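You operate a simulated robot arm through the tools that you are given. There is no shell and no other tool. Be economical: measure what you need, move in short steps, check, and stop when the job is done.

Carry out the task below with a simulated robot arm. There is one attempt and no reset: what you move stays moved.

Task
Square up the 50 pcs stack in the stack holder and lock it.
Fine: on the end table; run both slides in till the sheets lie even, then turn the holder knob; leave the other stack.

It is judged by the outcome, as a careful person would: the job done as asked, and still so three seconds after it is handed in. It fails if anything else is knocked over, pushed out of place, dropped, spilled or broken. Flat cloth is picked up by pressing the open fingertips on it (5 to 10 N) and closing them slowly along it; thin cloth reads only 2 to 8 mm in the jaws.

Robot
A 6-joint arm with a two-finger parallel gripper, fixed in place. Base frame: the origin is at the foot of the arm, x ahead of it, y to its left, z up; the work surface is at about z = 840. Readings come in mm, degrees, newtons and seconds.
With the tool pointing down near the work surface it reaches from about 240 to 640 mm from the base axis. Its first joint turns from -66.0 to 66.0 degrees. Payload 2.7 kg.
The tool frame sits at the grasp point between the pads (the TCP): z along the fingers, y along the line on which they close. The tips reach 23 mm beyond it. Largest opening 94 mm; finger width 38, thickness 10; the body of the gripper, 54 by 96 mm, starts 39 mm behind the TCP.
Orientation is that of the tool frame in the base frame, as [roll, pitch, yaw] about the fixed x, y, z axes, in that order (R = Rz(yaw) Ry(pitch) Rx(roll)). With the fingers straight down and closing along the base's y, the tool's x points along the base's -x, its y along +y and its z along -z.

Tools
- The arm moves only by the tool nudge_tool. Its argument "steps" is a list of rows, each a list of 3 entries, a list of its own where there are three numbers: the turn, a rotation vector about the tool's x, y, z in units of 4 degrees (1.0 is 4 degrees), then the shift along the tool's x, y, z in units of 40 mm (1.0 is 40 mm), then the finger opening in mm, from 0 to 94. In form: [[[wx, wy, wz], [x, y, z], gripper], ...]. A call has 1 to 10 rows; each row shifts and turns the commanded pose from where the row before left it, along the tool's axes as they then stand. A call with a number of a shift or a turn outside -1 to 1 is refused whole. A row lasts 0.2 s, in which the tool goes at most 50 mm and 8.6 degrees; a call with a longer step from one row to the next is refused whole, and so is a gripper value outside its range. A pose out of reach is approached as far as the arm can. The call stops where the force on the tool passes 50 N (or 10 N more than at its start, if that is more) or the arm is blocked; 0.2 s more then pass. The fingers move at their own pace (about 45 mm/s each) and stop on an object; they squeeze with about 32 N. The grip force told is the motor's: it shows also when the fingers shut on nothing. Time passes only in rows, and 0.2 s behind the last, so rows that do not move let the fingers close. It gives the time, the measured TCP pose, the force on the tool (base axes), the opening and the grip force at its end, in the units of the frame above (readings bear some noise).
- Cameras (640 x 400 px; columns grow to the right, rows downward): "scene" is fixed at [77, -429.8, 1411.4]; the picture's right is [0.77, -0.63, 0.00], its down [-0.32, -0.39, -0.86] and it looks along [0.55, 0.67, -0.51] (base axes); focal length 329 px, centre (320, 200). "wrist" rides on the gripper at [-39, 0, -44] in the tool frame; the picture's right is [0.00, -1.00, 0.00], its down [0.97, 0.00, -0.24] and it looks along [0.24, 0.00, 0.97] (tool axes); focal length 218 px, centre (320, 200). There is no depth. A picture from a camera that has moved, and an enlarged one, comes with that camera's place and axes in the base frame and with its lens.
- grab_frame(camera): a new picture of that camera. No time passes.
- inspect(camera, box): a new picture of the part [left, top, right, bottom] of that camera's present view, enlarged. No time passes.
- hand_in(): hands the job in; it is judged then, once.

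Work in short steps. Places have to be worked out from the pictures, the camera data and where the tool is seen: move nearer, look again, correct. Check each grasp and each placing, and mend what went wrong. You have 120 turns and 76 pictures in all, those below and enlarged ones among them. Open the gripper and draw the arm clear of the work before you hand the job in, unless the task says otherwise; then end with one line.

The tools are called after "Call:" by a JSON object that holds its "api" and its "payload". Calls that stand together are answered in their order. nudge_tool: Moves the arm, as the interface text tells. Its arguments: {"type":"object","properties":{"steps":{"type":"array","items":{"type":"array"}}},"required":["steps"]} The other tools are called the same way: grab_frame (camera) takes a picture; inspect (camera, box) takes an enlarged picture of a part of a camera's view; hand_in () hands the job in.

At the start:

```text
clock: 0.0
ee_pos: [415.7, 219.3, 1161.3]
orientation: [179.9, 0.0, -179.9]
force: [0.8, 0.1, -0.1]
opening: 94.1
grip_force: 0.1
```

scene: 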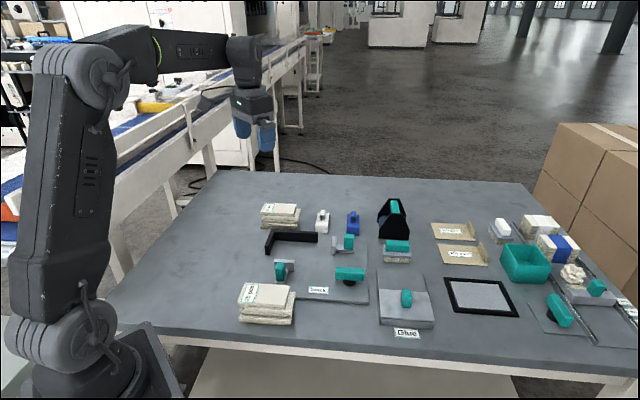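
wrist: 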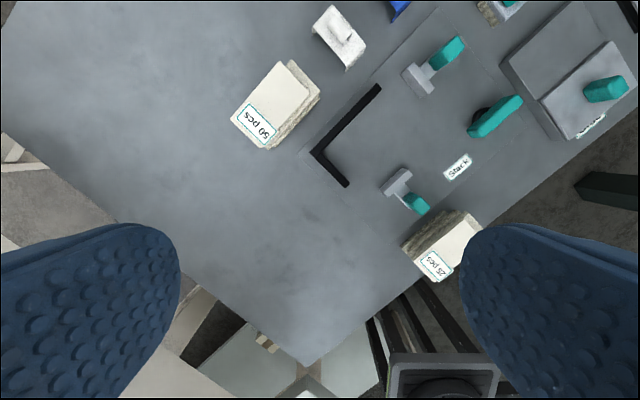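

The 50 pcs stack seems to lie outside the holder (L-fence, two slides, knob). I look closer first.

Call:
{"api": "inspect", "payload": {"camera": "scene", "box": [220, 190, 420, 340]}}

Call:
{"api": "inspect", "payload": {"camera": "wrist", "box": [220, 0, 540, 280]}}

```text
2.67 times, centred on (320, 265) of scene
camera zoom: at [77.0, -429.8, 1411.4], right [0.77, -0.63, 0.0], down [-0.32, -0.39, -0.86], along [0.55, 0.67, -0.51], focal length 878 px, centre (320, 27)
```

zoom: 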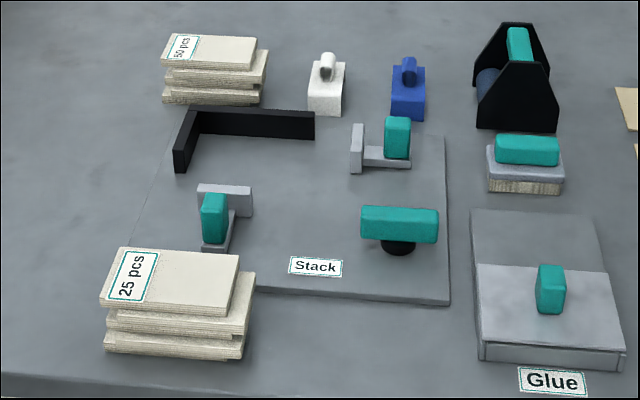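

```text
1.43 times, centred on (380, 140) of wrist
camera zoom: at [456.3, 220.0, 1206.0], right [0.0, -1.0, 0.0], down [-0.97, 0.0, 0.24], along [-0.24, 0.0, -0.97], focal length 312 px, centre (234, 286)
```

zoom: 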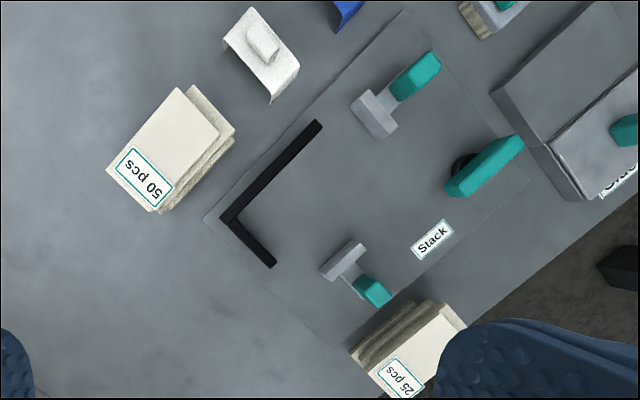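

The stack lies outside, at about (510, 287); the fence long arm runs along about (0.71,-0.70). I turn the tool about 45° while descending for a closer look.

Call:
{"api": "nudge_tool", "payload": {"steps": [[[0, 0, 1], [0, 0, 0.2], 94], [[0, 0, 1], [0, 0, 0.2], 94], [[0, 0, 1], [0, 0, 0.2], 94], [[0, 0, 1], [0, 0, 0.2], 94], [[0, 0, 1], [0, 0, 0.2], 94], [[0, 0, 1], [0, 0, 0.2], 94], [[0, 0, 1], [0, 0, 0.2], 94], [[0, 0, 1], [0, 0, 0.2], 94], [[0, 0, 1], [0, 0, 0.2], 94], [[0, 0, 1], [0, 0, 0.2], 94]]}}

Call:
{"api": "nudge_tool", "payload": {"steps": [[[0, 0, 0.625], [0, 0, 0], 94], [[0, 0, 0.625], [0, 0, 0], 94], [[0, 0, 0], [0.3, 1, 0], 94], [[0, 0, 0], [0, 1, 0], 94], [[0, 0, 0], [0, 0.6, 0], 94]]}}

Call:
{"api": "grab_frame", "payload": {"camera": "wrist"}}

```text
clock: 2.2
ee_pos: [414.3, 220.0, 1080.1]
orientation: [180.0, -0.1, 140.1]
force: [-0.5, -0.5, -0.4]
opening: 93.9
grip_force: 0.1
```

```text
clock: 3.4
ee_pos: [477.9, 301.6, 1080.3]
orientation: [179.9, -0.1, 135.1]
force: [-0.1, -0.1, 0.4]
opening: 94.0
grip_force: 0.0
```

```text
71 pictures are left
camera wrist: at [507.4, 275.3, 1125.1], right [-0.71, -0.71, 0.0], down [-0.69, 0.68, 0.24], along [-0.17, 0.17, -0.97], focal length 218 px, centre (320, 200)
```

wrist: 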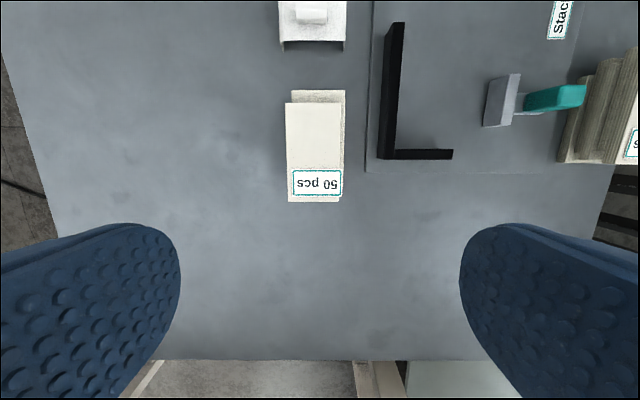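

The tool axis now matches the fence. Stack centre is at about tool x −35, y +4; its top near z 885–890. I shift over it and descend to 960.

Call:
{"api": "nudge_tool", "payload": {"steps": [[[0, 0, 0], [-0.875, 0.1, 0], 94], [[0, 0, 0], [0, 0, 1], 94], [[0, 0, 0], [0, 0, 1], 94], [[0, 0, 0], [0, 0, 0.75], 94]]}}

Call:
{"api": "grab_frame", "payload": {"camera": "wrist"}}

Call:
{"api": "inspect", "payload": {"camera": "scene", "box": [220, 150, 380, 270]}}

```text
clock: 4.4
ee_pos: [508.5, 277.4, 967.0]
orientation: [179.9, -0.1, 135.1]
force: [-0.9, -0.1, 0.5]
opening: 94.2
grip_force: 0.0
```

```text
70 pictures are left
camera wrist: at [537.6, 251.6, 1013.4], right [-0.71, -0.71, 0.0], down [-0.69, 0.68, 0.24], along [-0.17, 0.17, -0.97], focal length 218 px, centre (320, 200)
```

wrist: 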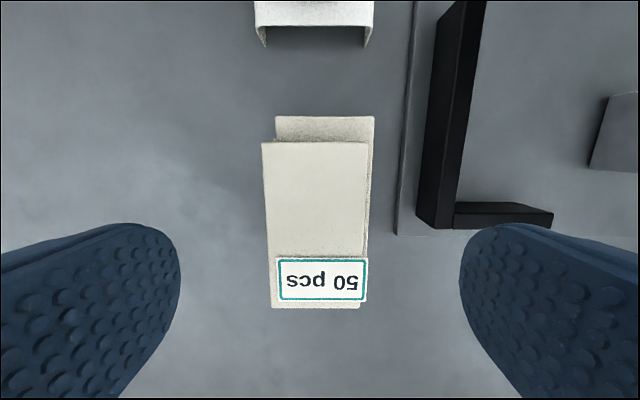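

```text
3.33 times, centred on (300, 210) of scene
camera zoom: at [77.0, -429.8, 1411.4], right [0.77, -0.63, 0.0], down [-0.32, -0.39, -0.86], along [0.55, 0.67, -0.51], focal length 1098 px, centre (387, 167)
```

zoom: 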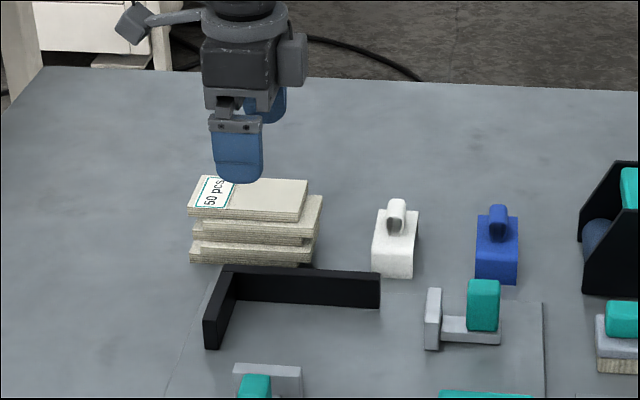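

The stack is centred between the fingers (≈±32 mm) and the fence clears the right finger by ~18 mm. I descend to about TCP z 868.

Call:
{"api": "nudge_tool", "payload": {"steps": [[[0, 0, 0], [0.05, 0, 0.8], 94], [[0, 0, 0], [0, 0, 0.8], 94], [[0, 0, 0], [0, 0, 0.5], 94], [[0, 0, 0], [0, 0, 0.35], 94], [[0, 0, 0], [0, 0, 0], 94]]}}

Call:
{"api": "inspect", "payload": {"camera": "scene", "box": [220, 150, 380, 270]}}

```text
clock: 5.6
ee_pos: [507.8, 283.4, 870.6]
orientation: [179.9, 0.0, 135.1]
force: [-0.8, -0.3, 0.7]
opening: 94.2
grip_force: 0.1
```

```text
3.33 times, centred on (300, 210) of scene
camera zoom: at [77.0, -429.8, 1411.4], right [0.77, -0.63, 0.0], down [-0.32, -0.39, -0.86], along [0.55, 0.67, -0.51], focal length 1098 px, centre (387, 167)
```

zoom: 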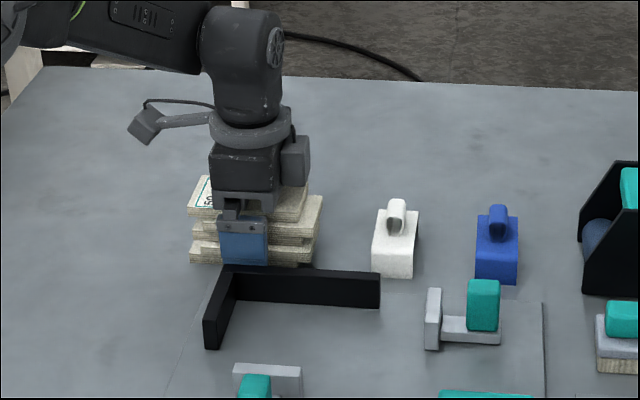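

Fingers straddle all three layers. I close on the stack.

Call:
{"api": "nudge_tool", "payload": {"steps": [[[0, 0, 0], [0, 0, 0], 75], [[0, 0, 0], [0, 0, 0], 65], [[0, 0, 0], [0, 0, 0], 58], [[0, 0, 0], [0, 0, 0], 50], [[0, 0, 0], [0, 0, 0], 40], [[0, 0, 0], [0, 0, 0], 40], [[0, 0, 0], [0, 0, 0], 40]]}}

Call:
{"api": "inspect", "payload": {"camera": "scene", "box": [220, 150, 380, 270]}}

```text
clock: 7.2
ee_pos: [508.3, 281.4, 872.2]
orientation: [179.9, -0.1, 135.0]
force: [0.7, 0.4, -0.1]
opening: 55.8
grip_force: 31.9
```

```text
3.33 times, centred on (300, 210) of scene
camera zoom: at [77.0, -429.8, 1411.4], right [0.77, -0.63, 0.0], down [-0.32, -0.39, -0.86], along [0.55, 0.67, -0.51], focal length 1098 px, centre (387, 167)
```

zoom: 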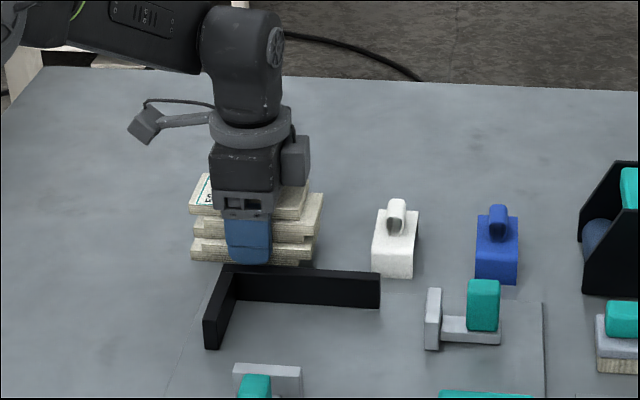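

Held at 55.8 mm. I lift slowly by ~25 mm and check all layers rise.

Call:
{"api": "nudge_tool", "payload": {"steps": [[[0, 0, 0], [0, 0, -0.15], 40], [[0, 0, 0], [0, 0, -0.15], 40], [[0, 0, 0], [0, 0, -0.15], 40], [[0, 0, 0], [0, 0, -0.15], 40], [[0, 0, 0], [0, 0, 0], 40]]}}

Call:
{"api": "inspect", "payload": {"camera": "scene", "box": [220, 150, 380, 270]}}

```text
clock: 8.4
ee_pos: [505.2, 281.2, 896.7]
orientation: [179.9, -0.2, 135.1]
force: [0.0, -0.1, -0.9]
opening: 55.8
grip_force: 31.8
```

```text
3.33 times, centred on (300, 210) of scene
camera zoom: at [77.0, -429.8, 1411.4], right [0.77, -0.63, 0.0], down [-0.32, -0.39, -0.86], along [0.55, 0.67, -0.51], focal length 1098 px, centre (387, 167)
```

zoom: 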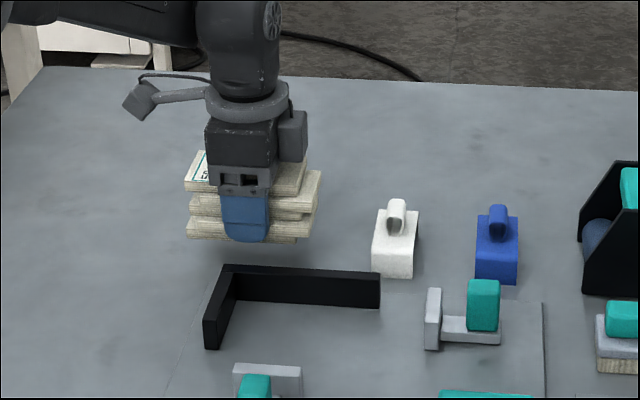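

All layers rise together. I lift to ~945 to clear the fence, then move toward above the holder and look.

Call:
{"api": "nudge_tool", "payload": {"steps": [[[0, 0, 0], [0, 0, -0.4], 40], [[0, 0, 0], [0, 0, -0.4], 40], [[0, 0, 0], [0, 0, -0.4], 40], [[0, 0, 0], [-0.3, -0.5, 0], 40], [[0, 0, 0], [-0.4, -0.6, 0], 40], [[0, 0, 0], [-0.4, -0.6, 0], 40], [[0, 0, 0], [-0.4, -0.6, 0], 40], [[0, 0, 0], [-0.4, -0.6, 0], 40], [[0, 0, 0], [0, -0.5, 0], 40], [[0, 0, 0], [0, 0, 0], 40]]}}

Call:
{"api": "grab_frame", "payload": {"camera": "wrist"}}

Call:
{"api": "inspect", "payload": {"camera": "scene", "box": [220, 190, 380, 310]}}

```text
clock: 10.6
ee_pos: [462.6, 131.4, 942.8]
orientation: [179.9, -0.1, 135.1]
force: [0.8, 0.0, -1.2]
opening: 55.9
grip_force: 31.9
```

```text
65 pictures are left
camera wrist: at [491.9, 104.2, 988.4], right [-0.71, -0.71, 0.0], down [-0.69, 0.68, 0.24], along [-0.17, 0.17, -0.97], focal length 218 px, centre (320, 200)
```

wrist: 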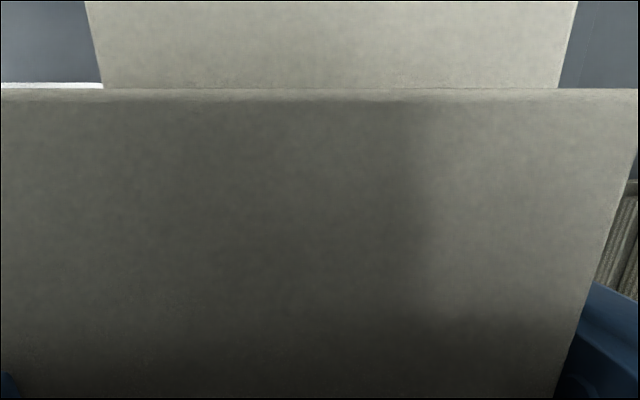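

```text
3.33 times, centred on (300, 250) of scene
camera zoom: at [77.0, -429.8, 1411.4], right [0.77, -0.63, 0.0], down [-0.32, -0.39, -0.86], along [0.55, 0.67, -0.51], focal length 1098 px, centre (387, 33)
```

zoom: 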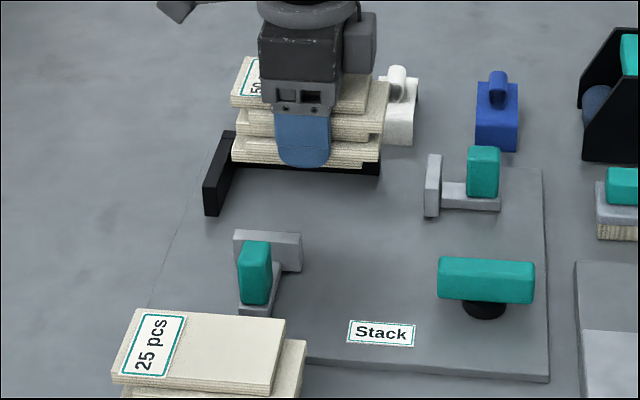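

Computed from the scene view: fence faces are +61 (y) and +72 (x) from TCP, slide faces −55 and −87; stack fits inside all with room. I lower straight down.

Call:
{"api": "nudge_tool", "payload": {"steps": [[[0, 0, 0], [0, 0.05, 0.4], 40], [[0, 0, 0], [0, 0, 0.4], 40], [[0, 0, 0], [0, 0, 0.35], 40], [[0, 0, 0], [0, 0, 0.2], 40], [[0, 0, 0], [0, 0, 0.1], 40], [[0, 0, 0], [0, 0, 0], 40]]}}

Call:
{"api": "inspect", "payload": {"camera": "scene", "box": [220, 190, 380, 310]}}

```text
clock: 12.0
ee_pos: [466.8, 132.2, 886.2]
orientation: [179.8, -0.1, 135.2]
force: [-0.5, 0.3, -1.0]
opening: 55.5
grip_force: 32.1
```

```text
3.33 times, centred on (300, 250) of scene
camera zoom: at [77.0, -429.8, 1411.4], right [0.77, -0.63, 0.0], down [-0.32, -0.39, -0.86], along [0.55, 0.67, -0.51], focal length 1098 px, centre (387, 33)
```

zoom: 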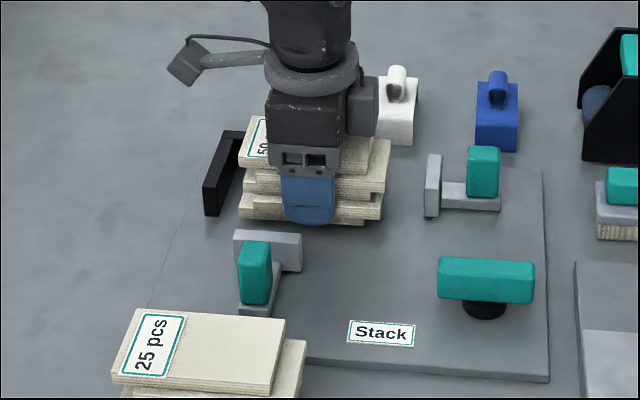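

Still a few mm above the board. I lower in small steps until contact shows.

Call:
{"api": "nudge_tool", "payload": {"steps": [[[0, 0, 0], [0, 0, 0.08], 40], [[0, 0, 0], [0, 0, 0.08], 40], [[0, 0, 0], [0, 0, 0], 40]]}}

```text
clock: 12.8
ee_pos: [466.0, 133.5, 879.0]
orientation: [-180.0, -0.1, 135.1]
force: [-1.0, 0.3, 0.2]
opening: 55.7
grip_force: 32.2
```

Call:
{"api": "nudge_tool", "payload": {"steps": [[[0, 0, 0], [0, 0, 0.04], 40], [[0, 0, 0], [0, 0, 0.04], 40], [[0, 0, 0], [0, 0, 0], 40]]}}

```text
clock: 13.6
ee_pos: [467.6, 133.5, 878.5]
orientation: [179.8, 0.0, 135.2]
force: [-9.9, -4.6, 31.0]
opening: 55.8
grip_force: 32.2
```

Contact (31 N up). I open only a little to release and check.

Call:
{"api": "nudge_tool", "payload": {"steps": [[[0, 0, 0], [0, 0, -0.04], 40], [[0, 0, 0], [0, 0, 0], 60], [[0, 0, 0], [0, 0, 0], 64], [[0, 0, 0], [0, 0, 0], 67], [[0, 0, 0], [0, 0, 0], 67]]}}

Call:
{"api": "inspect", "payload": {"camera": "scene", "box": [220, 190, 380, 310]}}

```text
clock: 14.8
ee_pos: [465.6, 133.1, 878.7]
orientation: [-179.9, -0.2, 135.1]
force: [-3.4, -2.2, -2.0]
opening: 65.2
grip_force: 0.1
```

```text
3.33 times, centred on (300, 250) of scene
camera zoom: at [76.9, -429.8, 1411.3], right [0.77, -0.63, 0.0], down [-0.32, -0.39, -0.86], along [0.55, 0.67, -0.51], focal length 1098 px, centre (387, 33)
```

zoom: 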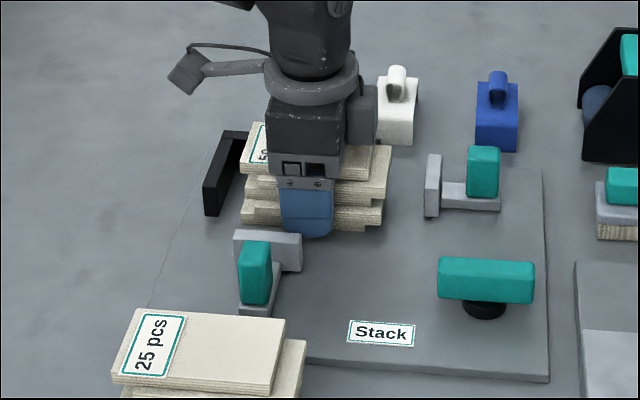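

Released, stack stands on the board. I raise straight up slowly and view from above.

Call:
{"api": "nudge_tool", "payload": {"steps": [[[0, 0, 0], [0, 0, -0.3], 67], [[0, 0, 0], [0, 0, -0.6], 67], [[0, 0, 0], [0, 0, -1], 67], [[0, 0, 0], [0, 0, -1], 67], [[0, 0, 0], [0, -0.8, -1], 67], [[0, 0, 0], [0, -0.8, -1], 67], [[0, 0, 0], [-0.5, 0, -0.5], 67], [[0, 0, 0], [0, 0, 0], 67]]}}

Call:
{"api": "grab_frame", "payload": {"camera": "wrist"}}

Call:
{"api": "inspect", "payload": {"camera": "scene", "box": [220, 190, 380, 310]}}

```text
refused: row 5 steps farther than a row can; nothing moved
```

```text
61 pictures are left
camera wrist: at [494.9, 106.5, 923.2], right [-0.71, -0.71, 0.0], down [-0.69, 0.68, 0.24], along [-0.17, 0.17, -0.97], focal length 218 px, centre (320, 200)
```

wrist: 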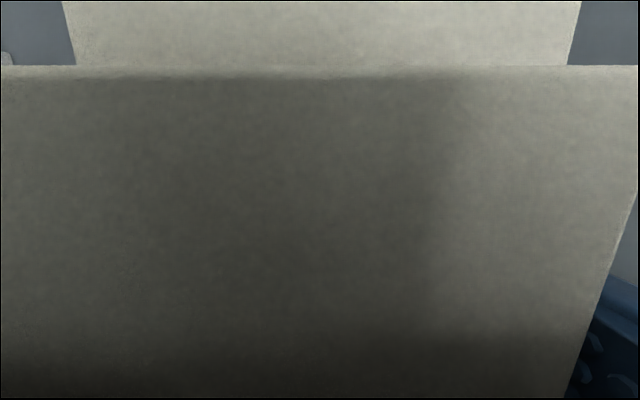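

```text
3.33 times, centred on (300, 250) of scene
camera zoom: at [76.9, -429.8, 1411.3], right [0.77, -0.63, 0.0], down [-0.32, -0.39, -0.86], along [0.55, 0.67, -0.51], focal length 1098 px, centre (387, 33)
```

zoom: 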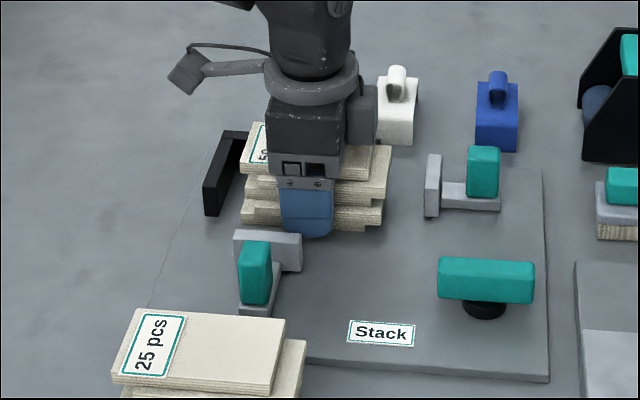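

Step too long; same motion in smaller pieces.

Call:
{"api": "nudge_tool", "payload": {"steps": [[[0, 0, 0], [0, 0, -0.3], 67], [[0, 0, 0], [0, 0, -0.6], 67], [[0, 0, 0], [0, 0, -1], 67], [[0, 0, 0], [0, 0, -1], 67], [[0, 0, 0], [0, -0.6, -0.9], 67], [[0, 0, 0], [0, -0.6, -0.9], 67], [[0, 0, 0], [-0.5, 0, -0.5], 67], [[0, 0, 0], [0, 0, 0], 67]]}}

Call:
{"api": "grab_frame", "payload": {"camera": "wrist"}}

Call:
{"api": "inspect", "payload": {"camera": "scene", "box": [220, 190, 380, 310]}}

```text
clock: 16.6
ee_pos: [446.1, 84.0, 1086.3]
orientation: [179.9, -0.1, 135.1]
force: [-0.5, -0.6, -0.6]
opening: 66.9
grip_force: 0.0
```

```text
59 pictures are left
camera wrist: at [475.4, 57.1, 1131.8], right [-0.71, -0.71, 0.0], down [-0.69, 0.68, 0.24], along [-0.17, 0.17, -0.97], focal length 218 px, centre (320, 200)
```

wrist: 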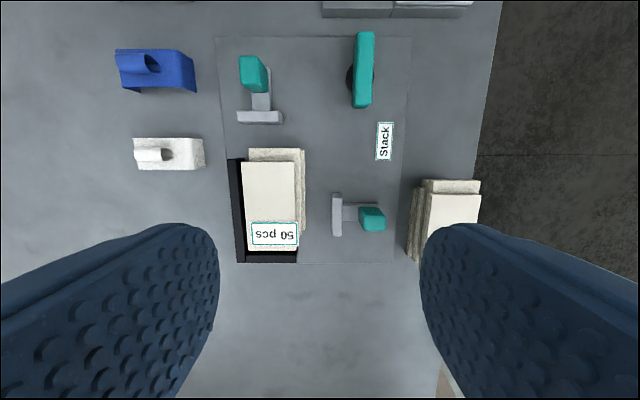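

```text
3.33 times, centred on (300, 250) of scene
camera zoom: at [77.0, -429.8, 1411.4], right [0.77, -0.63, 0.0], down [-0.32, -0.39, -0.86], along [0.55, 0.67, -0.51], focal length 1098 px, centre (387, 33)
```

zoom: 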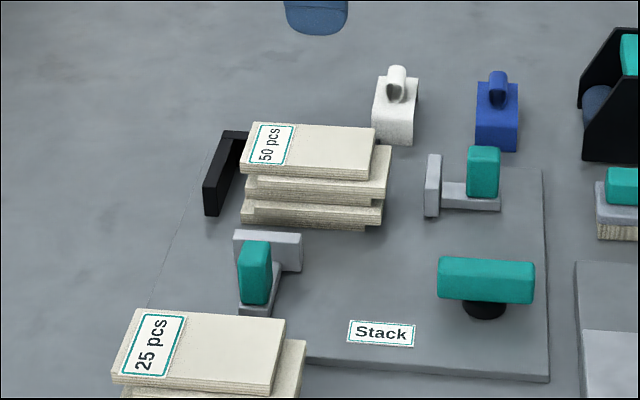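

The stack sits inside the holder, clear of slides. Next: slide A (far one); its handle is at about (570, 53). I move above it, TCP ~1000, and look.

Call:
{"api": "nudge_tool", "payload": {"steps": [[[0, 0, 0], [-0.9, 0.5, 0], 67], [[0, 0, 0], [-0.9, 0.6, 0], 67], [[0, 0, 0], [-0.9, 0.5, 0], 67], [[0, 0, 0], [0, 0, 0.7], 67], [[0, 0, 0], [0, 0, 0.7], 67], [[0, 0, 0], [0, 0, 0.7], 67], [[0, 0, 0], [0, 0, 0], 67]]}}

Call:
{"api": "grab_frame", "payload": {"camera": "wrist"}}

Call:
{"api": "inspect", "payload": {"camera": "scene", "box": [270, 190, 430, 310]}}

```text
clock: 18.2
ee_pos: [568.4, 55.2, 1000.8]
orientation: [179.9, -0.1, 135.0]
force: [-0.5, 0.2, -0.3]
opening: 67.0
grip_force: 0.1
```

```text
57 pictures are left
camera wrist: at [597.9, 28.1, 1046.1], right [-0.71, -0.71, 0.0], down [-0.69, 0.68, 0.24], along [-0.17, 0.17, -0.97], focal length 218 px, centre (320, 200)
```

wrist: 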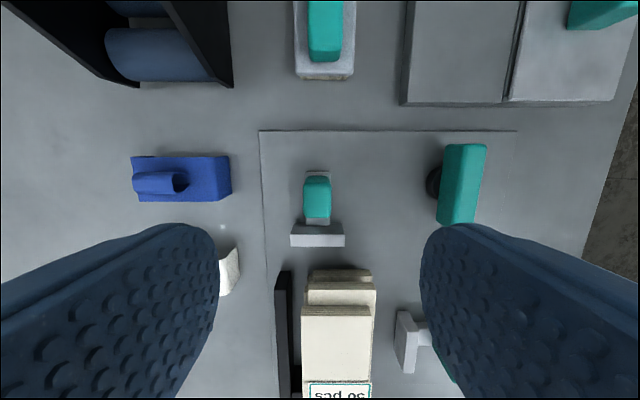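

```text
3.33 times, centred on (350, 250) of scene
camera zoom: at [77.0, -429.8, 1411.4], right [0.77, -0.63, 0.0], down [-0.32, -0.39, -0.86], along [0.55, 0.67, -0.51], focal length 1098 px, centre (220, 33)
```

zoom: 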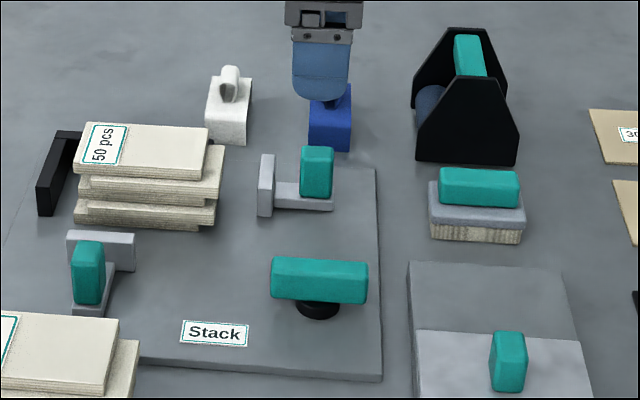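

Handle A is right below (tool x≈−5, y≈+2). I'll push it from behind with closed fingers: back off 46 mm outward, close, and descend to z≈882.

Call:
{"api": "nudge_tool", "payload": {"steps": [[[0, 0, 0], [-0.6, 0.05, 0], 30], [[0, 0, 0], [-0.6, 0, 0], 0], [[0, 0, 0], [0, 0, 0.6], 0], [[0, 0, 0], [0, 0, 0.7], 0], [[0, 0, 0], [0, 0, 0.7], 0], [[0, 0, 0], [0, 0, 0.7], 0], [[0, 0, 0], [0, 0, 0.2], 0], [[0, 0, 0], [0, 0, 0], 0]]}}

Call:
{"api": "grab_frame", "payload": {"camera": "wrist"}}

Call:
{"api": "inspect", "payload": {"camera": "scene", "box": [270, 190, 430, 310]}}

```text
clock: 20.0
ee_pos: [604.3, 22.2, 885.4]
orientation: [179.9, -0.1, 135.1]
force: [0.7, 0.1, -0.1]
opening: 0.0
grip_force: 31.6
```

```text
55 pictures are left
camera wrist: at [634.9, -5.1, 931.1], right [-0.71, -0.71, 0.0], down [-0.69, 0.68, 0.24], along [-0.17, 0.17, -0.97], focal length 218 px, centre (320, 200)
```

wrist: 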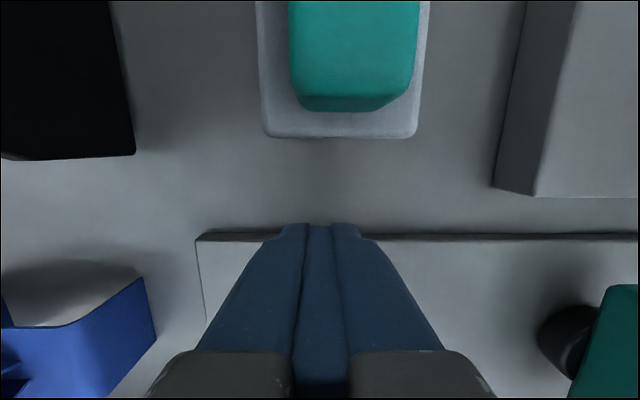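

```text
3.33 times, centred on (350, 250) of scene
camera zoom: at [77.0, -429.8, 1411.4], right [0.77, -0.63, 0.0], down [-0.32, -0.39, -0.86], along [0.55, 0.67, -0.51], focal length 1098 px, centre (220, 33)
```

zoom: 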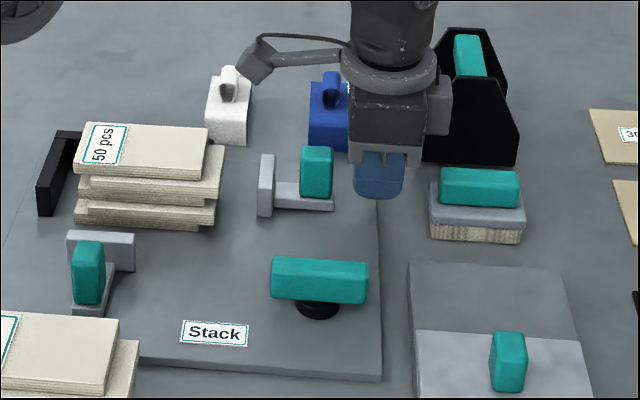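

Fingers are behind handle A with ~15 mm gap. I push inward (tool +x) in small steps.

Call:
{"api": "nudge_tool", "payload": {"steps": [[[0, 0, 0], [0.2, 0, 0], 0], [[0, 0, 0], [0.2, 0, 0], 0], [[0, 0, 0], [0.2, 0, 0], 0], [[0, 0, 0], [0.2, 0, 0], 0], [[0, 0, 0], [0.2, 0, 0], 0], [[0, 0, 0], [0, 0, 0], 0]]}}

Call:
{"api": "inspect", "payload": {"camera": "scene", "box": [220, 190, 380, 310]}}

```text
clock: 21.4
ee_pos: [573.0, 50.2, 886.9]
orientation: [180.0, -0.1, 135.2]
force: [-0.1, 0.7, 0.5]
opening: 0.0
grip_force: 32.6
```

```text
3.33 times, centred on (300, 250) of scene
camera zoom: at [77.0, -429.8, 1411.4], right [0.77, -0.63, 0.0], down [-0.32, -0.39, -0.86], along [0.55, 0.67, -0.51], focal length 1098 px, centre (387, 33)
```

zoom: 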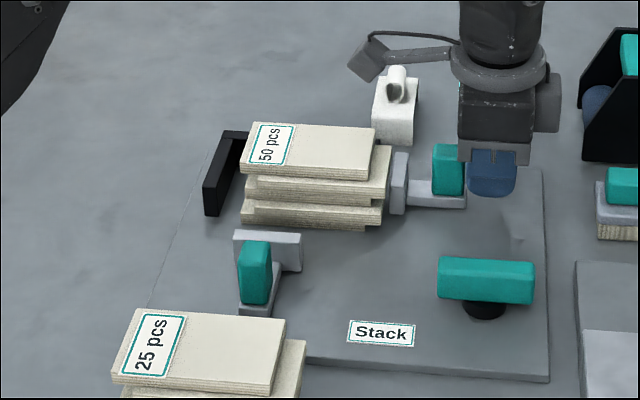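

The plate moves and has almost reached the stack. I continue in 4 mm steps.

Call:
{"api": "nudge_tool", "payload": {"steps": [[[0, 0, 0], [0.1, 0, 0], 0], [[0, 0, 0], [0.1, 0, 0], 0], [[0, 0, 0], [0.1, 0, 0], 0], [[0, 0, 0], [0.1, 0, 0], 0], [[0, 0, 0], [0, 0, 0], 0]]}}

Call:
{"api": "inspect", "payload": {"camera": "scene", "box": [220, 190, 380, 310]}}

```text
clock: 22.6
ee_pos: [561.2, 60.8, 886.7]
orientation: [179.9, -0.2, 135.1]
force: [-0.6, 0.1, -0.2]
opening: 0.0
grip_force: 32.1
```

```text
3.33 times, centred on (300, 250) of scene
camera zoom: at [77.0, -429.8, 1411.4], right [0.77, -0.63, 0.0], down [-0.32, -0.39, -0.86], along [0.55, 0.67, -0.51], focal length 1098 px, centre (387, 33)
```

zoom: 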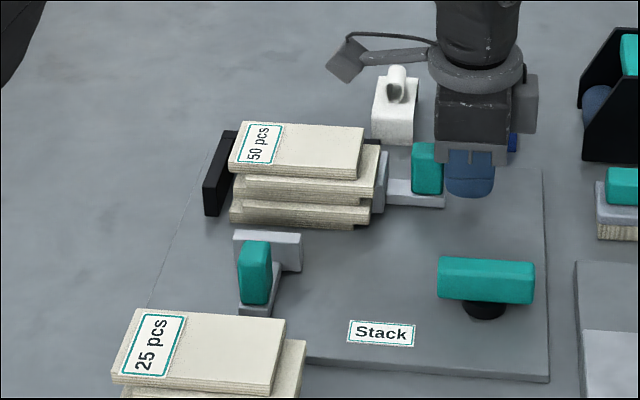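

The stack slides along as one. Continue in small steps toward the short fence.

Call:
{"api": "nudge_tool", "payload": {"steps": [[[0, 0, 0], [0.08, 0, 0], 0], [[0, 0, 0], [0.08, 0, 0], 0], [[0, 0, 0], [0.08, 0, 0], 0], [[0, 0, 0], [0, 0, 0], 0]]}}

Call:
{"api": "inspect", "payload": {"camera": "scene", "box": [220, 190, 380, 310]}}

```text
clock: 23.6
ee_pos: [556.2, 67.8, 886.5]
orientation: [179.8, -0.1, 135.0]
force: [1.2, -0.5, -0.7]
opening: 0.0
grip_force: 31.7
```

```text
3.33 times, centred on (300, 250) of scene
camera zoom: at [77.0, -429.8, 1411.4], right [0.77, -0.63, 0.0], down [-0.32, -0.39, -0.86], along [0.55, 0.67, -0.51], focal length 1098 px, centre (387, 33)
```

zoom: 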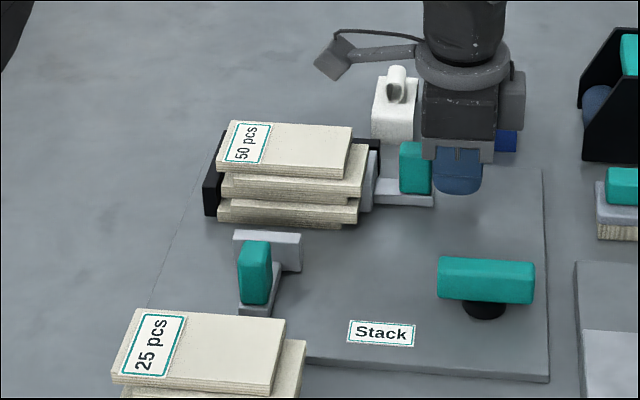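

Zoom in to see whether the top layer meets the short fence or rides over it.

Call:
{"api": "inspect", "payload": {"camera": "scene", "box": [262, 210, 342, 260]}}

```text
8.00 times, centred on (302, 235) of scene
camera zoom: at [77.0, -429.8, 1411.4], right [0.77, -0.63, 0.0], down [-0.32, -0.39, -0.86], along [0.55, 0.67, -0.51], focal length 2634 px, centre (464, -80)
```

zoom: 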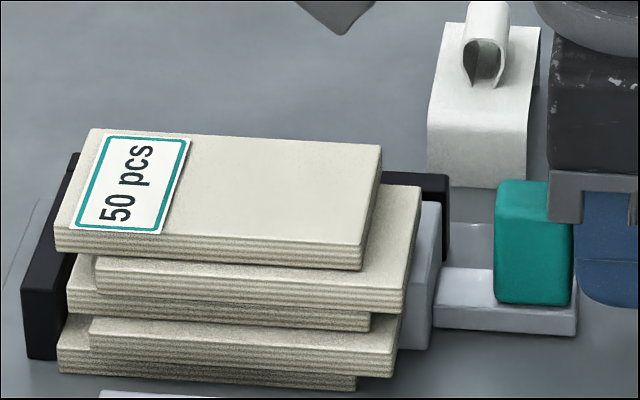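

There are five layers; the fence is ~30 mm tall versus ~50 mm stack. I keep pushing in small steps until the lower layers seat against the fence, watching the top ones.

Call:
{"api": "nudge_tool", "payload": {"steps": [[[0, 0, 0], [0.06, 0, 0], 0], [[0, 0, 0], [0.06, 0, 0], 0], [[0, 0, 0], [0.06, 0, 0], 0], [[0, 0, 0], [0, 0, 0], 0]]}}

Call:
{"api": "inspect", "payload": {"camera": "scene", "box": [262, 210, 342, 260]}}

```text
clock: 24.6
ee_pos: [552.2, 72.8, 886.2]
orientation: [179.9, -0.1, 135.1]
force: [0.5, -1.7, 0.7]
opening: 0.0
grip_force: 31.9
```

```text
8.00 times, centred on (302, 235) of scene
camera zoom: at [77.0, -429.8, 1411.4], right [0.77, -0.63, 0.0], down [-0.32, -0.39, -0.86], along [0.55, 0.67, -0.51], focal length 2634 px, centre (464, -80)
```

zoom: 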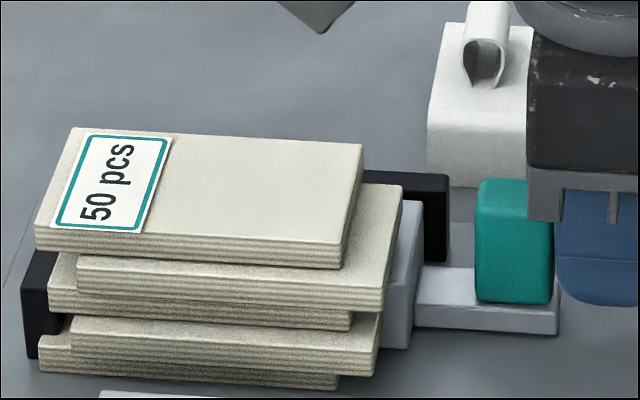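

The layers still move as one block, with a hint of the bottom layer passing the fence plane. I raise and look from above before pushing further.

Call:
{"api": "nudge_tool", "payload": {"steps": [[[0, 0, 0], [-0.2, 0, 0], 0], [[0, 0, 0], [0, 0, -1], 0], [[0, 0, 0], [0, 0, -1], 0], [[0, 0, 0], [0, 0, -1], 0], [[0, 0, 0], [1, 0, -0.5], 0], [[0, 0, 0], [1, 0, 0], 0], [[0, 0, 0], [1, 0, 0], 0], [[0, 0, 0], [0, 0, 0], 0]]}}

Call:
{"api": "grab_frame", "payload": {"camera": "wrist"}}

```text
clock: 26.4
ee_pos: [472.6, 153.2, 1028.5]
orientation: [179.9, -0.1, 135.1]
force: [-0.6, -0.1, -0.1]
opening: 0.0
grip_force: 31.9
```

```text
48 pictures are left
camera wrist: at [501.7, 125.5, 1073.4], right [-0.71, -0.71, 0.0], down [-0.69, 0.68, 0.24], along [-0.17, 0.17, -0.97], focal length 218 px, centre (320, 200)
```

wrist: 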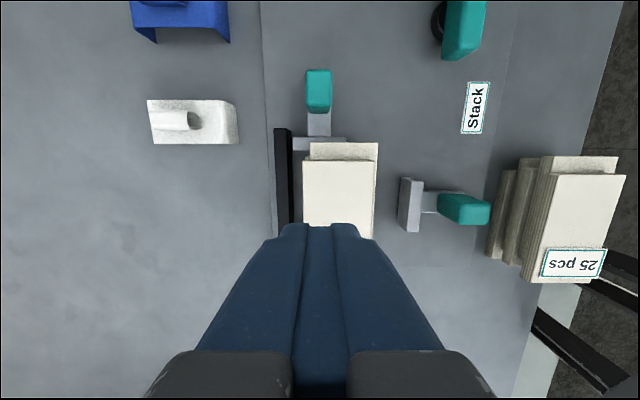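

The closed fingers hide it; I open them to look between.

Call:
{"api": "nudge_tool", "payload": {"steps": [[[0, 0, 0], [0, 0, -0.5], 94], [[0, 0, 0], [0, 0, 0], 94], [[0, 0, 0], [0, 0, 0], 94], [[0, 0, 0], [0, 0, 0], 94], [[0, 0, 0], [0, 0, 0], 94], [[0, 0, 0], [0, 0, 0], 94]]}}

Call:
{"api": "inspect", "payload": {"camera": "wrist", "box": [220, 100, 420, 300]}}

```text
clock: 27.8
ee_pos: [472.4, 152.2, 1049.1]
orientation: [179.9, -0.1, 135.1]
force: [0.4, -0.3, 0.2]
opening: 94.0
grip_force: 0.1
```

```text
2.00 times, centred on (320, 200) of wrist
camera zoom: at [501.5, 125.2, 1093.5], right [-0.71, -0.71, 0.0], down [-0.69, 0.68, 0.24], along [-0.17, 0.17, -0.97], focal length 436 px, centre (320, 200)
```

zoom: 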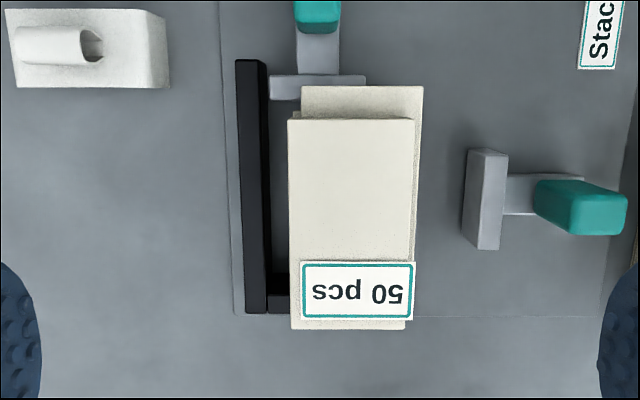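

Top layer overhangs the short fence (~14 mm), while the second is about flush. I zoom in on that corner from the scene camera.

Call:
{"api": "inspect", "payload": {"camera": "scene", "box": [262, 220, 302, 245]}}

```text
16.00 times, centred on (282, 232) of scene
camera zoom: at [77.0, -429.8, 1411.4], right [0.77, -0.63, 0.0], down [-0.32, -0.39, -0.86], along [0.55, 0.67, -0.51], focal length 5268 px, centre (928, -320)
```

zoom: 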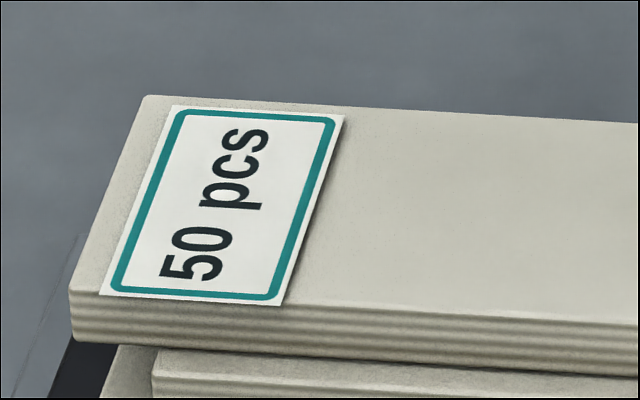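

Call:
{"api": "inspect", "payload": {"camera": "scene", "box": [260, 236, 308, 266]}}

```text
13.33 times, centred on (284, 251) of scene
camera zoom: at [77.0, -429.8, 1411.4], right [0.77, -0.63, 0.0], down [-0.32, -0.39, -0.86], along [0.55, 0.67, -0.51], focal length 4390 px, centre (800, -480)
```

zoom: 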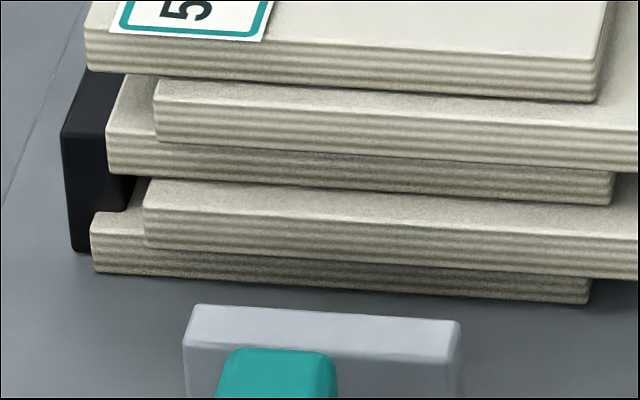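

The bottom layer visibly overlaps the fence, so the stack behaves as one body whose spread is evened by the slides. I go back behind handle A to finish the push.

Call:
{"api": "nudge_tool", "payload": {"steps": [[[0, 0, 0], [-0.85, 0, 0], 0], [[0, 0, 0], [-0.8, 0, 0], 0], [[0, 0, 0], [-0.8, 0, 0], 0], [[0, 0, 0], [-0.8, 0, 0], 0], [[0, 0, 0], [0, 0, 0.8], 0], [[0, 0, 0], [0, 0, 0.8], 0], [[0, 0, 0], [0, 0, 0.8], 0], [[0, 0, 0], [0, 0, 0.8], 0], [[0, 0, 0], [0, 0, 0.8], 0], [[0, 0, 0], [0, 0, 0], 0]]}}

Call:
{"api": "nudge_tool", "payload": {"steps": [[[0, 0, 0], [0.2, 0, 0], 0], [[0, 0, 0], [0.1, 0, 0], 0], [[0, 0, 0], [0.08, 0, 0], 0], [[0, 0, 0], [0.08, 0, 0], 0], [[0, 0, 0], [0, 0, 0], 0]]}}

Call:
{"api": "inspect", "payload": {"camera": "scene", "box": [252, 205, 348, 265]}}

```text
clock: 30.0
ee_pos: [566.1, 59.7, 885.3]
orientation: [179.8, -0.1, 135.0]
force: [0.3, 0.0, 0.2]
opening: 0.0
grip_force: 32.2
```

```text
clock: 31.2
ee_pos: [552.0, 73.4, 886.5]
orientation: [179.9, -0.1, 135.1]
force: [1.6, -1.6, -1.6]
opening: 0.1
grip_force: 31.6
```

```text
6.67 times, centred on (300, 235) of scene
camera zoom: at [77.0, -429.8, 1411.4], right [0.77, -0.63, 0.0], down [-0.32, -0.39, -0.86], along [0.55, 0.67, -0.51], focal length 2195 px, centre (453, -33)
```

zoom: 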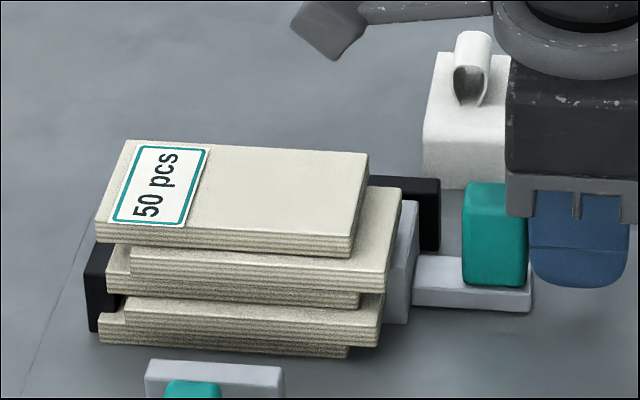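

Now push on gently until resistance appears.

Call:
{"api": "nudge_tool", "payload": {"steps": [[[0, 0, 0], [0.06, 0, 0], 0], [[0, 0, 0], [0.06, 0, 0], 0], [[0, 0, 0], [0.06, 0, 0], 0], [[0, 0, 0], [0, 0, 0], 0]]}}

Call:
{"api": "inspect", "payload": {"camera": "scene", "box": [252, 205, 348, 265]}}

```text
clock: 32.0
ee_pos: [550.4, 74.6, 887.7]
orientation: [179.4, 0.7, 134.8]
force: [7.2, -5.8, -3.2]
opening: 0.0
grip_force: 32.1
stopped in row 4: the force on the tool passed its limit (the readings are from after the stop); the commanded pose is now the measured one
```

```text
6.67 times, centred on (300, 235) of scene
camera zoom: at [77.2, -429.9, 1411.3], right [0.77, -0.63, 0.0], down [-0.32, -0.39, -0.86], along [0.55, 0.67, -0.51], focal length 2195 px, centre (453, -33)
```

zoom: 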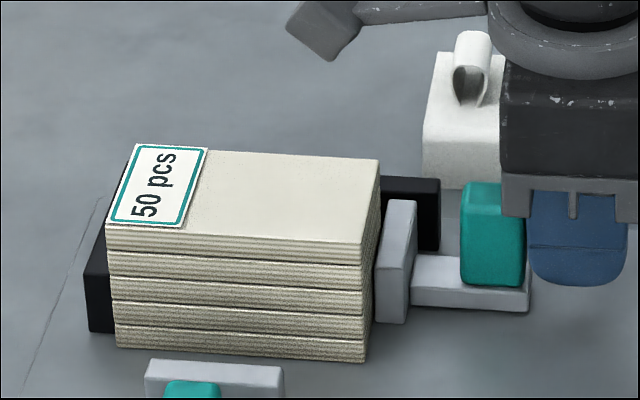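

Slide A is home and the layers evened lengthwise. I back off, rise and travel to above handle B (~(375, 73)), then turn 90°.

Call:
{"api": "nudge_tool", "payload": {"steps": [[[0, 0, 0], [-0.2, 0, 0], 0], [[0, 0, 0], [-0.1, 0, -0.8], 30], [[0, 0, 0], [0, 0, -0.9], 60], [[0, 0, 0], [0, 0, -0.9], 60], [[0, 0, 0], [0, 0, -0.9], 60], [[0, 0, 0], [0.75, -0.7, 0], 60], [[0, 0, 0], [0.75, -0.7, 0], 60], [[0, 0, 0], [0.75, -0.7, 0], 60], [[0, 0, 0], [0.75, -0.6, 0], 60], [[0, 0, 0], [0.7, -0.5, 0], 60]]}}

Call:
{"api": "nudge_tool", "payload": {"steps": [[[0, 0, 1], [0, 0, 0], 60], [[0, 0, 1], [0, 0, 0], 60], [[0, 0, 1], [0, 0, 0], 60], [[0, 0, 1], [0, 0, 0], 60], [[0, 0, 1], [0, 0, 0], 60], [[0, 0, 1], [0, 0, 0], 60], [[0, 0, 1], [0, 0, 0], 60], [[0, 0, 1], [0, 0, 0], 60], [[0, 0, 1], [0, 0, 0], 60], [[0, 0, 1], [0, 0, 0], 60]]}}

Call:
{"api": "nudge_tool", "payload": {"steps": [[[0, 0, 1], [0, 0, 0], 60], [[0, 0, 1], [0, 0, 0], 60], [[0, 0, 1], [0, 0, 0], 60], [[0, 0, 1], [0, 0, 0], 60], [[0, 0, 1], [0, 0, 0], 60], [[0, 0, 1], [0, 0, 0], 60], [[0, 0, 1], [0, 0, 0], 60], [[0, 0, 1], [0, 0, 0], 60], [[0, 0, 1], [0, 0, 0], 60], [[0, 0, 1], [0, 0, 0], 60]]}}

Call:
{"api": "nudge_tool", "payload": {"steps": [[[0, 0, 1], [0, 0, 0], 60], [[0, 0, 1], [0, 0, 0], 60], [[0, 0, 0.5], [0, 0, 0], 60], [[0, 0, 0], [0, 0, 0], 60]]}}

Call:
{"api": "grab_frame", "payload": {"camera": "wrist"}}

Call:
{"api": "grab_frame", "payload": {"camera": "scene"}}

```text
clock: 34.2
ee_pos: [361.1, 79.9, 1023.7]
orientation: [179.5, 0.7, 134.9]
force: [-0.6, -0.5, -0.3]
opening: 60.0
grip_force: 0.0
```

```text
clock: 36.4
ee_pos: [361.4, 80.6, 1024.8]
orientation: [179.1, 0.1, 94.8]
force: [0.3, -1.2, -0.3]
opening: 59.9
grip_force: 0.0
```

```text
clock: 38.6
ee_pos: [362.1, 81.5, 1022.7]
orientation: [179.3, -0.4, 54.8]
force: [-0.3, 0.3, -0.4]
opening: 59.9
grip_force: 0.0
```

```text
clock: 39.6
ee_pos: [362.1, 79.7, 1024.2]
orientation: [179.5, -0.4, 44.9]
force: [-0.3, -0.7, 0.7]
opening: 60.0
grip_force: 0.0
```

```text
42 pictures are left
camera wrist: at [336.1, 53.6, 1069.3], right [-0.71, 0.71, -0.01], down [0.68, 0.69, 0.25], along [0.18, 0.17, -0.97], focal length 218 px, centre (320, 200)
```

wrist: 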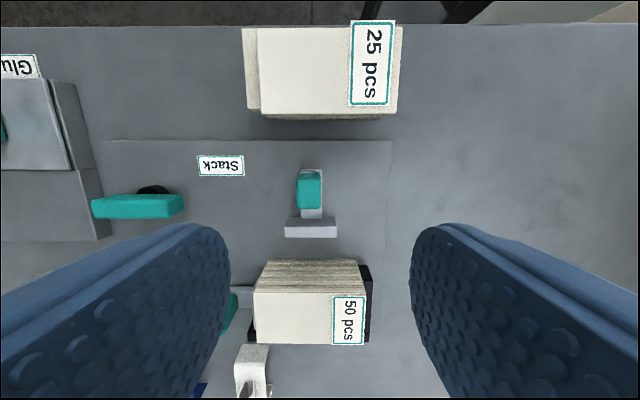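

```text
41 pictures are left
```

scene: 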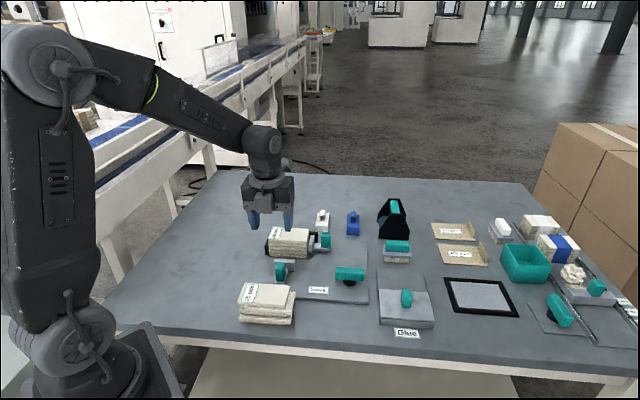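

Handle B is at tool x≈−5, y≈+9, with the 25 pcs stack 60 mm behind – room to grip it. I centre, descend and close on the handle.

Call:
{"api": "nudge_tool", "payload": {"steps": [[[0, 0, 0], [-0.12, 0.21, 0], 50], [[0, 0, 0], [0, 0, 0.8], 50], [[0, 0, 0], [0, 0, 0.8], 50], [[0, 0, 0], [0, 0, 0.6], 50], [[0, 0, 0], [0, 0, 0], 50]]}}

Call:
{"api": "grab_frame", "payload": {"camera": "wrist"}}

```text
clock: 40.8
ee_pos: [368.5, 70.9, 938.3]
orientation: [179.4, -0.4, 45.0]
force: [-0.8, -0.1, -0.1]
opening: 50.2
grip_force: 0.1
```

```text
40 pictures are left
camera wrist: at [341.2, 43.5, 983.2], right [-0.71, 0.71, -0.01], down [0.68, 0.69, 0.25], along [0.18, 0.17, -0.97], focal length 218 px, centre (320, 200)
```

wrist: 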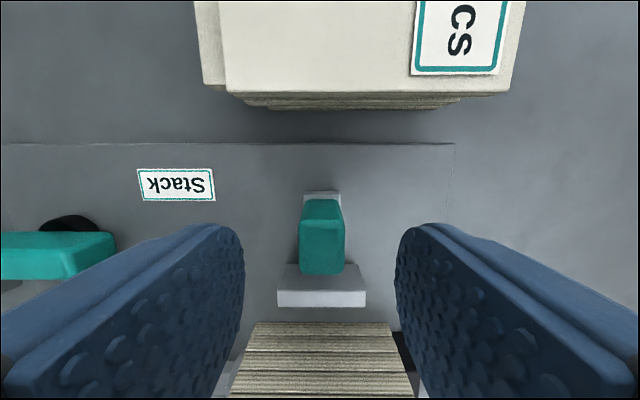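

Handle is centred between the fingers. Descend the rest and close.

Call:
{"api": "nudge_tool", "payload": {"steps": [[[0, 0, 0], [-0.05, 0, 0.7], 50], [[0, 0, 0], [0, 0, 0.65], 50], [[0, 0, 0], [0, 0, 0], 30], [[0, 0, 0], [0, 0, 0], 5], [[0, 0, 0], [0, 0, 0], 5], [[0, 0, 0], [0, 0, 0], 5], [[0, 0, 0], [0, 0, 0], 5]]}}

Call:
{"api": "inspect", "payload": {"camera": "scene", "box": [220, 200, 380, 320]}}

```text
clock: 42.4
ee_pos: [366.8, 69.5, 883.0]
orientation: [179.5, -0.5, 45.1]
force: [-10.6, 17.6, -3.1]
opening: 20.3
grip_force: 45.3
```

```text
3.33 times, centred on (300, 260) of scene
camera zoom: at [76.8, -429.4, 1411.5], right [0.77, -0.63, 0.0], down [-0.32, -0.39, -0.86], along [0.55, 0.67, -0.51], focal length 1098 px, centre (387, 0)
```

zoom: 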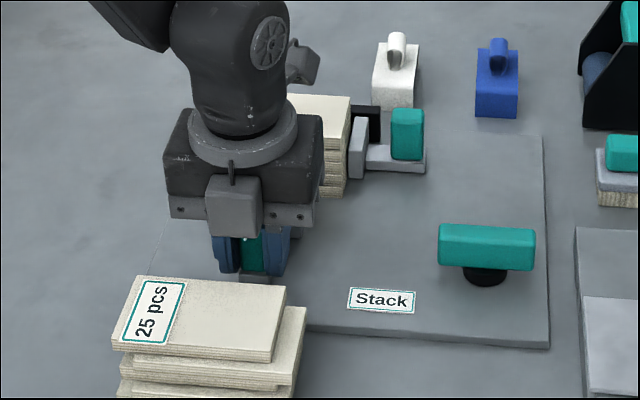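

Handle gripped (20 mm). I relieve the slight side force and push inward in 6 mm steps.

Call:
{"api": "nudge_tool", "payload": {"steps": [[[0, 0, 0], [0, -0.04, 0], 5], [[0, 0, 0], [0.15, 0, 0], 5], [[0, 0, 0], [0.15, 0, 0], 5], [[0, 0, 0], [0.15, 0, 0], 5], [[0, 0, 0], [0.15, 0, 0], 5], [[0, 0, 0], [0, 0, 0], 5]]}}

Call:
{"api": "inspect", "payload": {"camera": "scene", "box": [220, 200, 380, 320]}}

```text
clock: 43.8
ee_pos: [383.2, 86.3, 883.4]
orientation: [179.3, -0.8, 45.0]
force: [21.5, -23.5, -4.4]
opening: 20.4
grip_force: 45.3
```

```text
3.33 times, centred on (300, 260) of scene
camera zoom: at [77.6, -430.3, 1411.1], right [0.77, -0.63, 0.0], down [-0.32, -0.39, -0.86], along [0.54, 0.67, -0.51], focal length 1098 px, centre (387, 0)
```

zoom: 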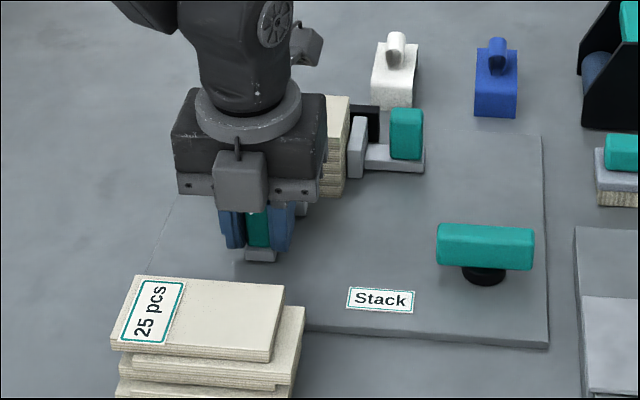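

Slide B moves. Side force now opposite: nudge +1 mm, continue inward.

Call:
{"api": "nudge_tool", "payload": {"steps": [[[0, 0, 0], [0.08, 0.025, 0], 5], [[0, 0, 0], [0.12, 0, 0], 5], [[0, 0, 0], [0.12, 0, 0], 5], [[0, 0, 0], [0, 0, 0], 5]]}}

Call:
{"api": "nudge_tool", "payload": {"steps": [[[0, 0, 0], [0.08, 0, 0], 5], [[0, 0, 0], [0.08, 0, 0], 5], [[0, 0, 0], [0, 0, 0], 5]]}}

Call:
{"api": "inspect", "payload": {"camera": "scene", "box": [220, 200, 380, 320]}}

```text
clock: 44.8
ee_pos: [394.3, 97.4, 884.0]
orientation: [179.2, -0.8, 45.0]
force: [21.6, -24.0, 18.0]
opening: 20.0
grip_force: 45.1
```

```text
clock: 45.6
ee_pos: [396.7, 101.0, 883.7]
orientation: [179.4, -0.8, 44.9]
force: [24.2, -24.6, 8.1]
opening: 20.6
grip_force: 44.8
```

```text
3.33 times, centred on (300, 260) of scene
camera zoom: at [77.4, -430.5, 1411.1], right [0.77, -0.63, 0.0], down [-0.32, -0.39, -0.86], along [0.54, 0.67, -0.51], focal length 1098 px, centre (387, 0)
```

zoom: 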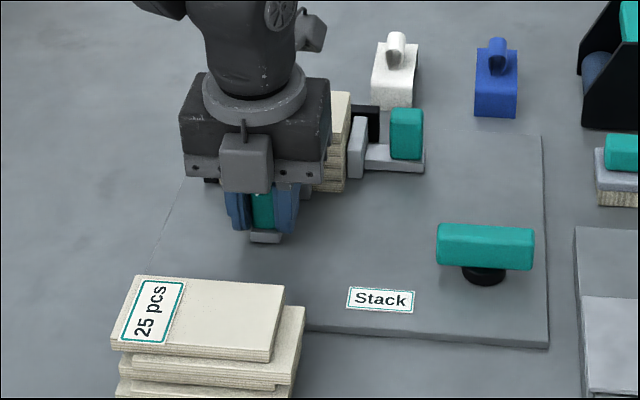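

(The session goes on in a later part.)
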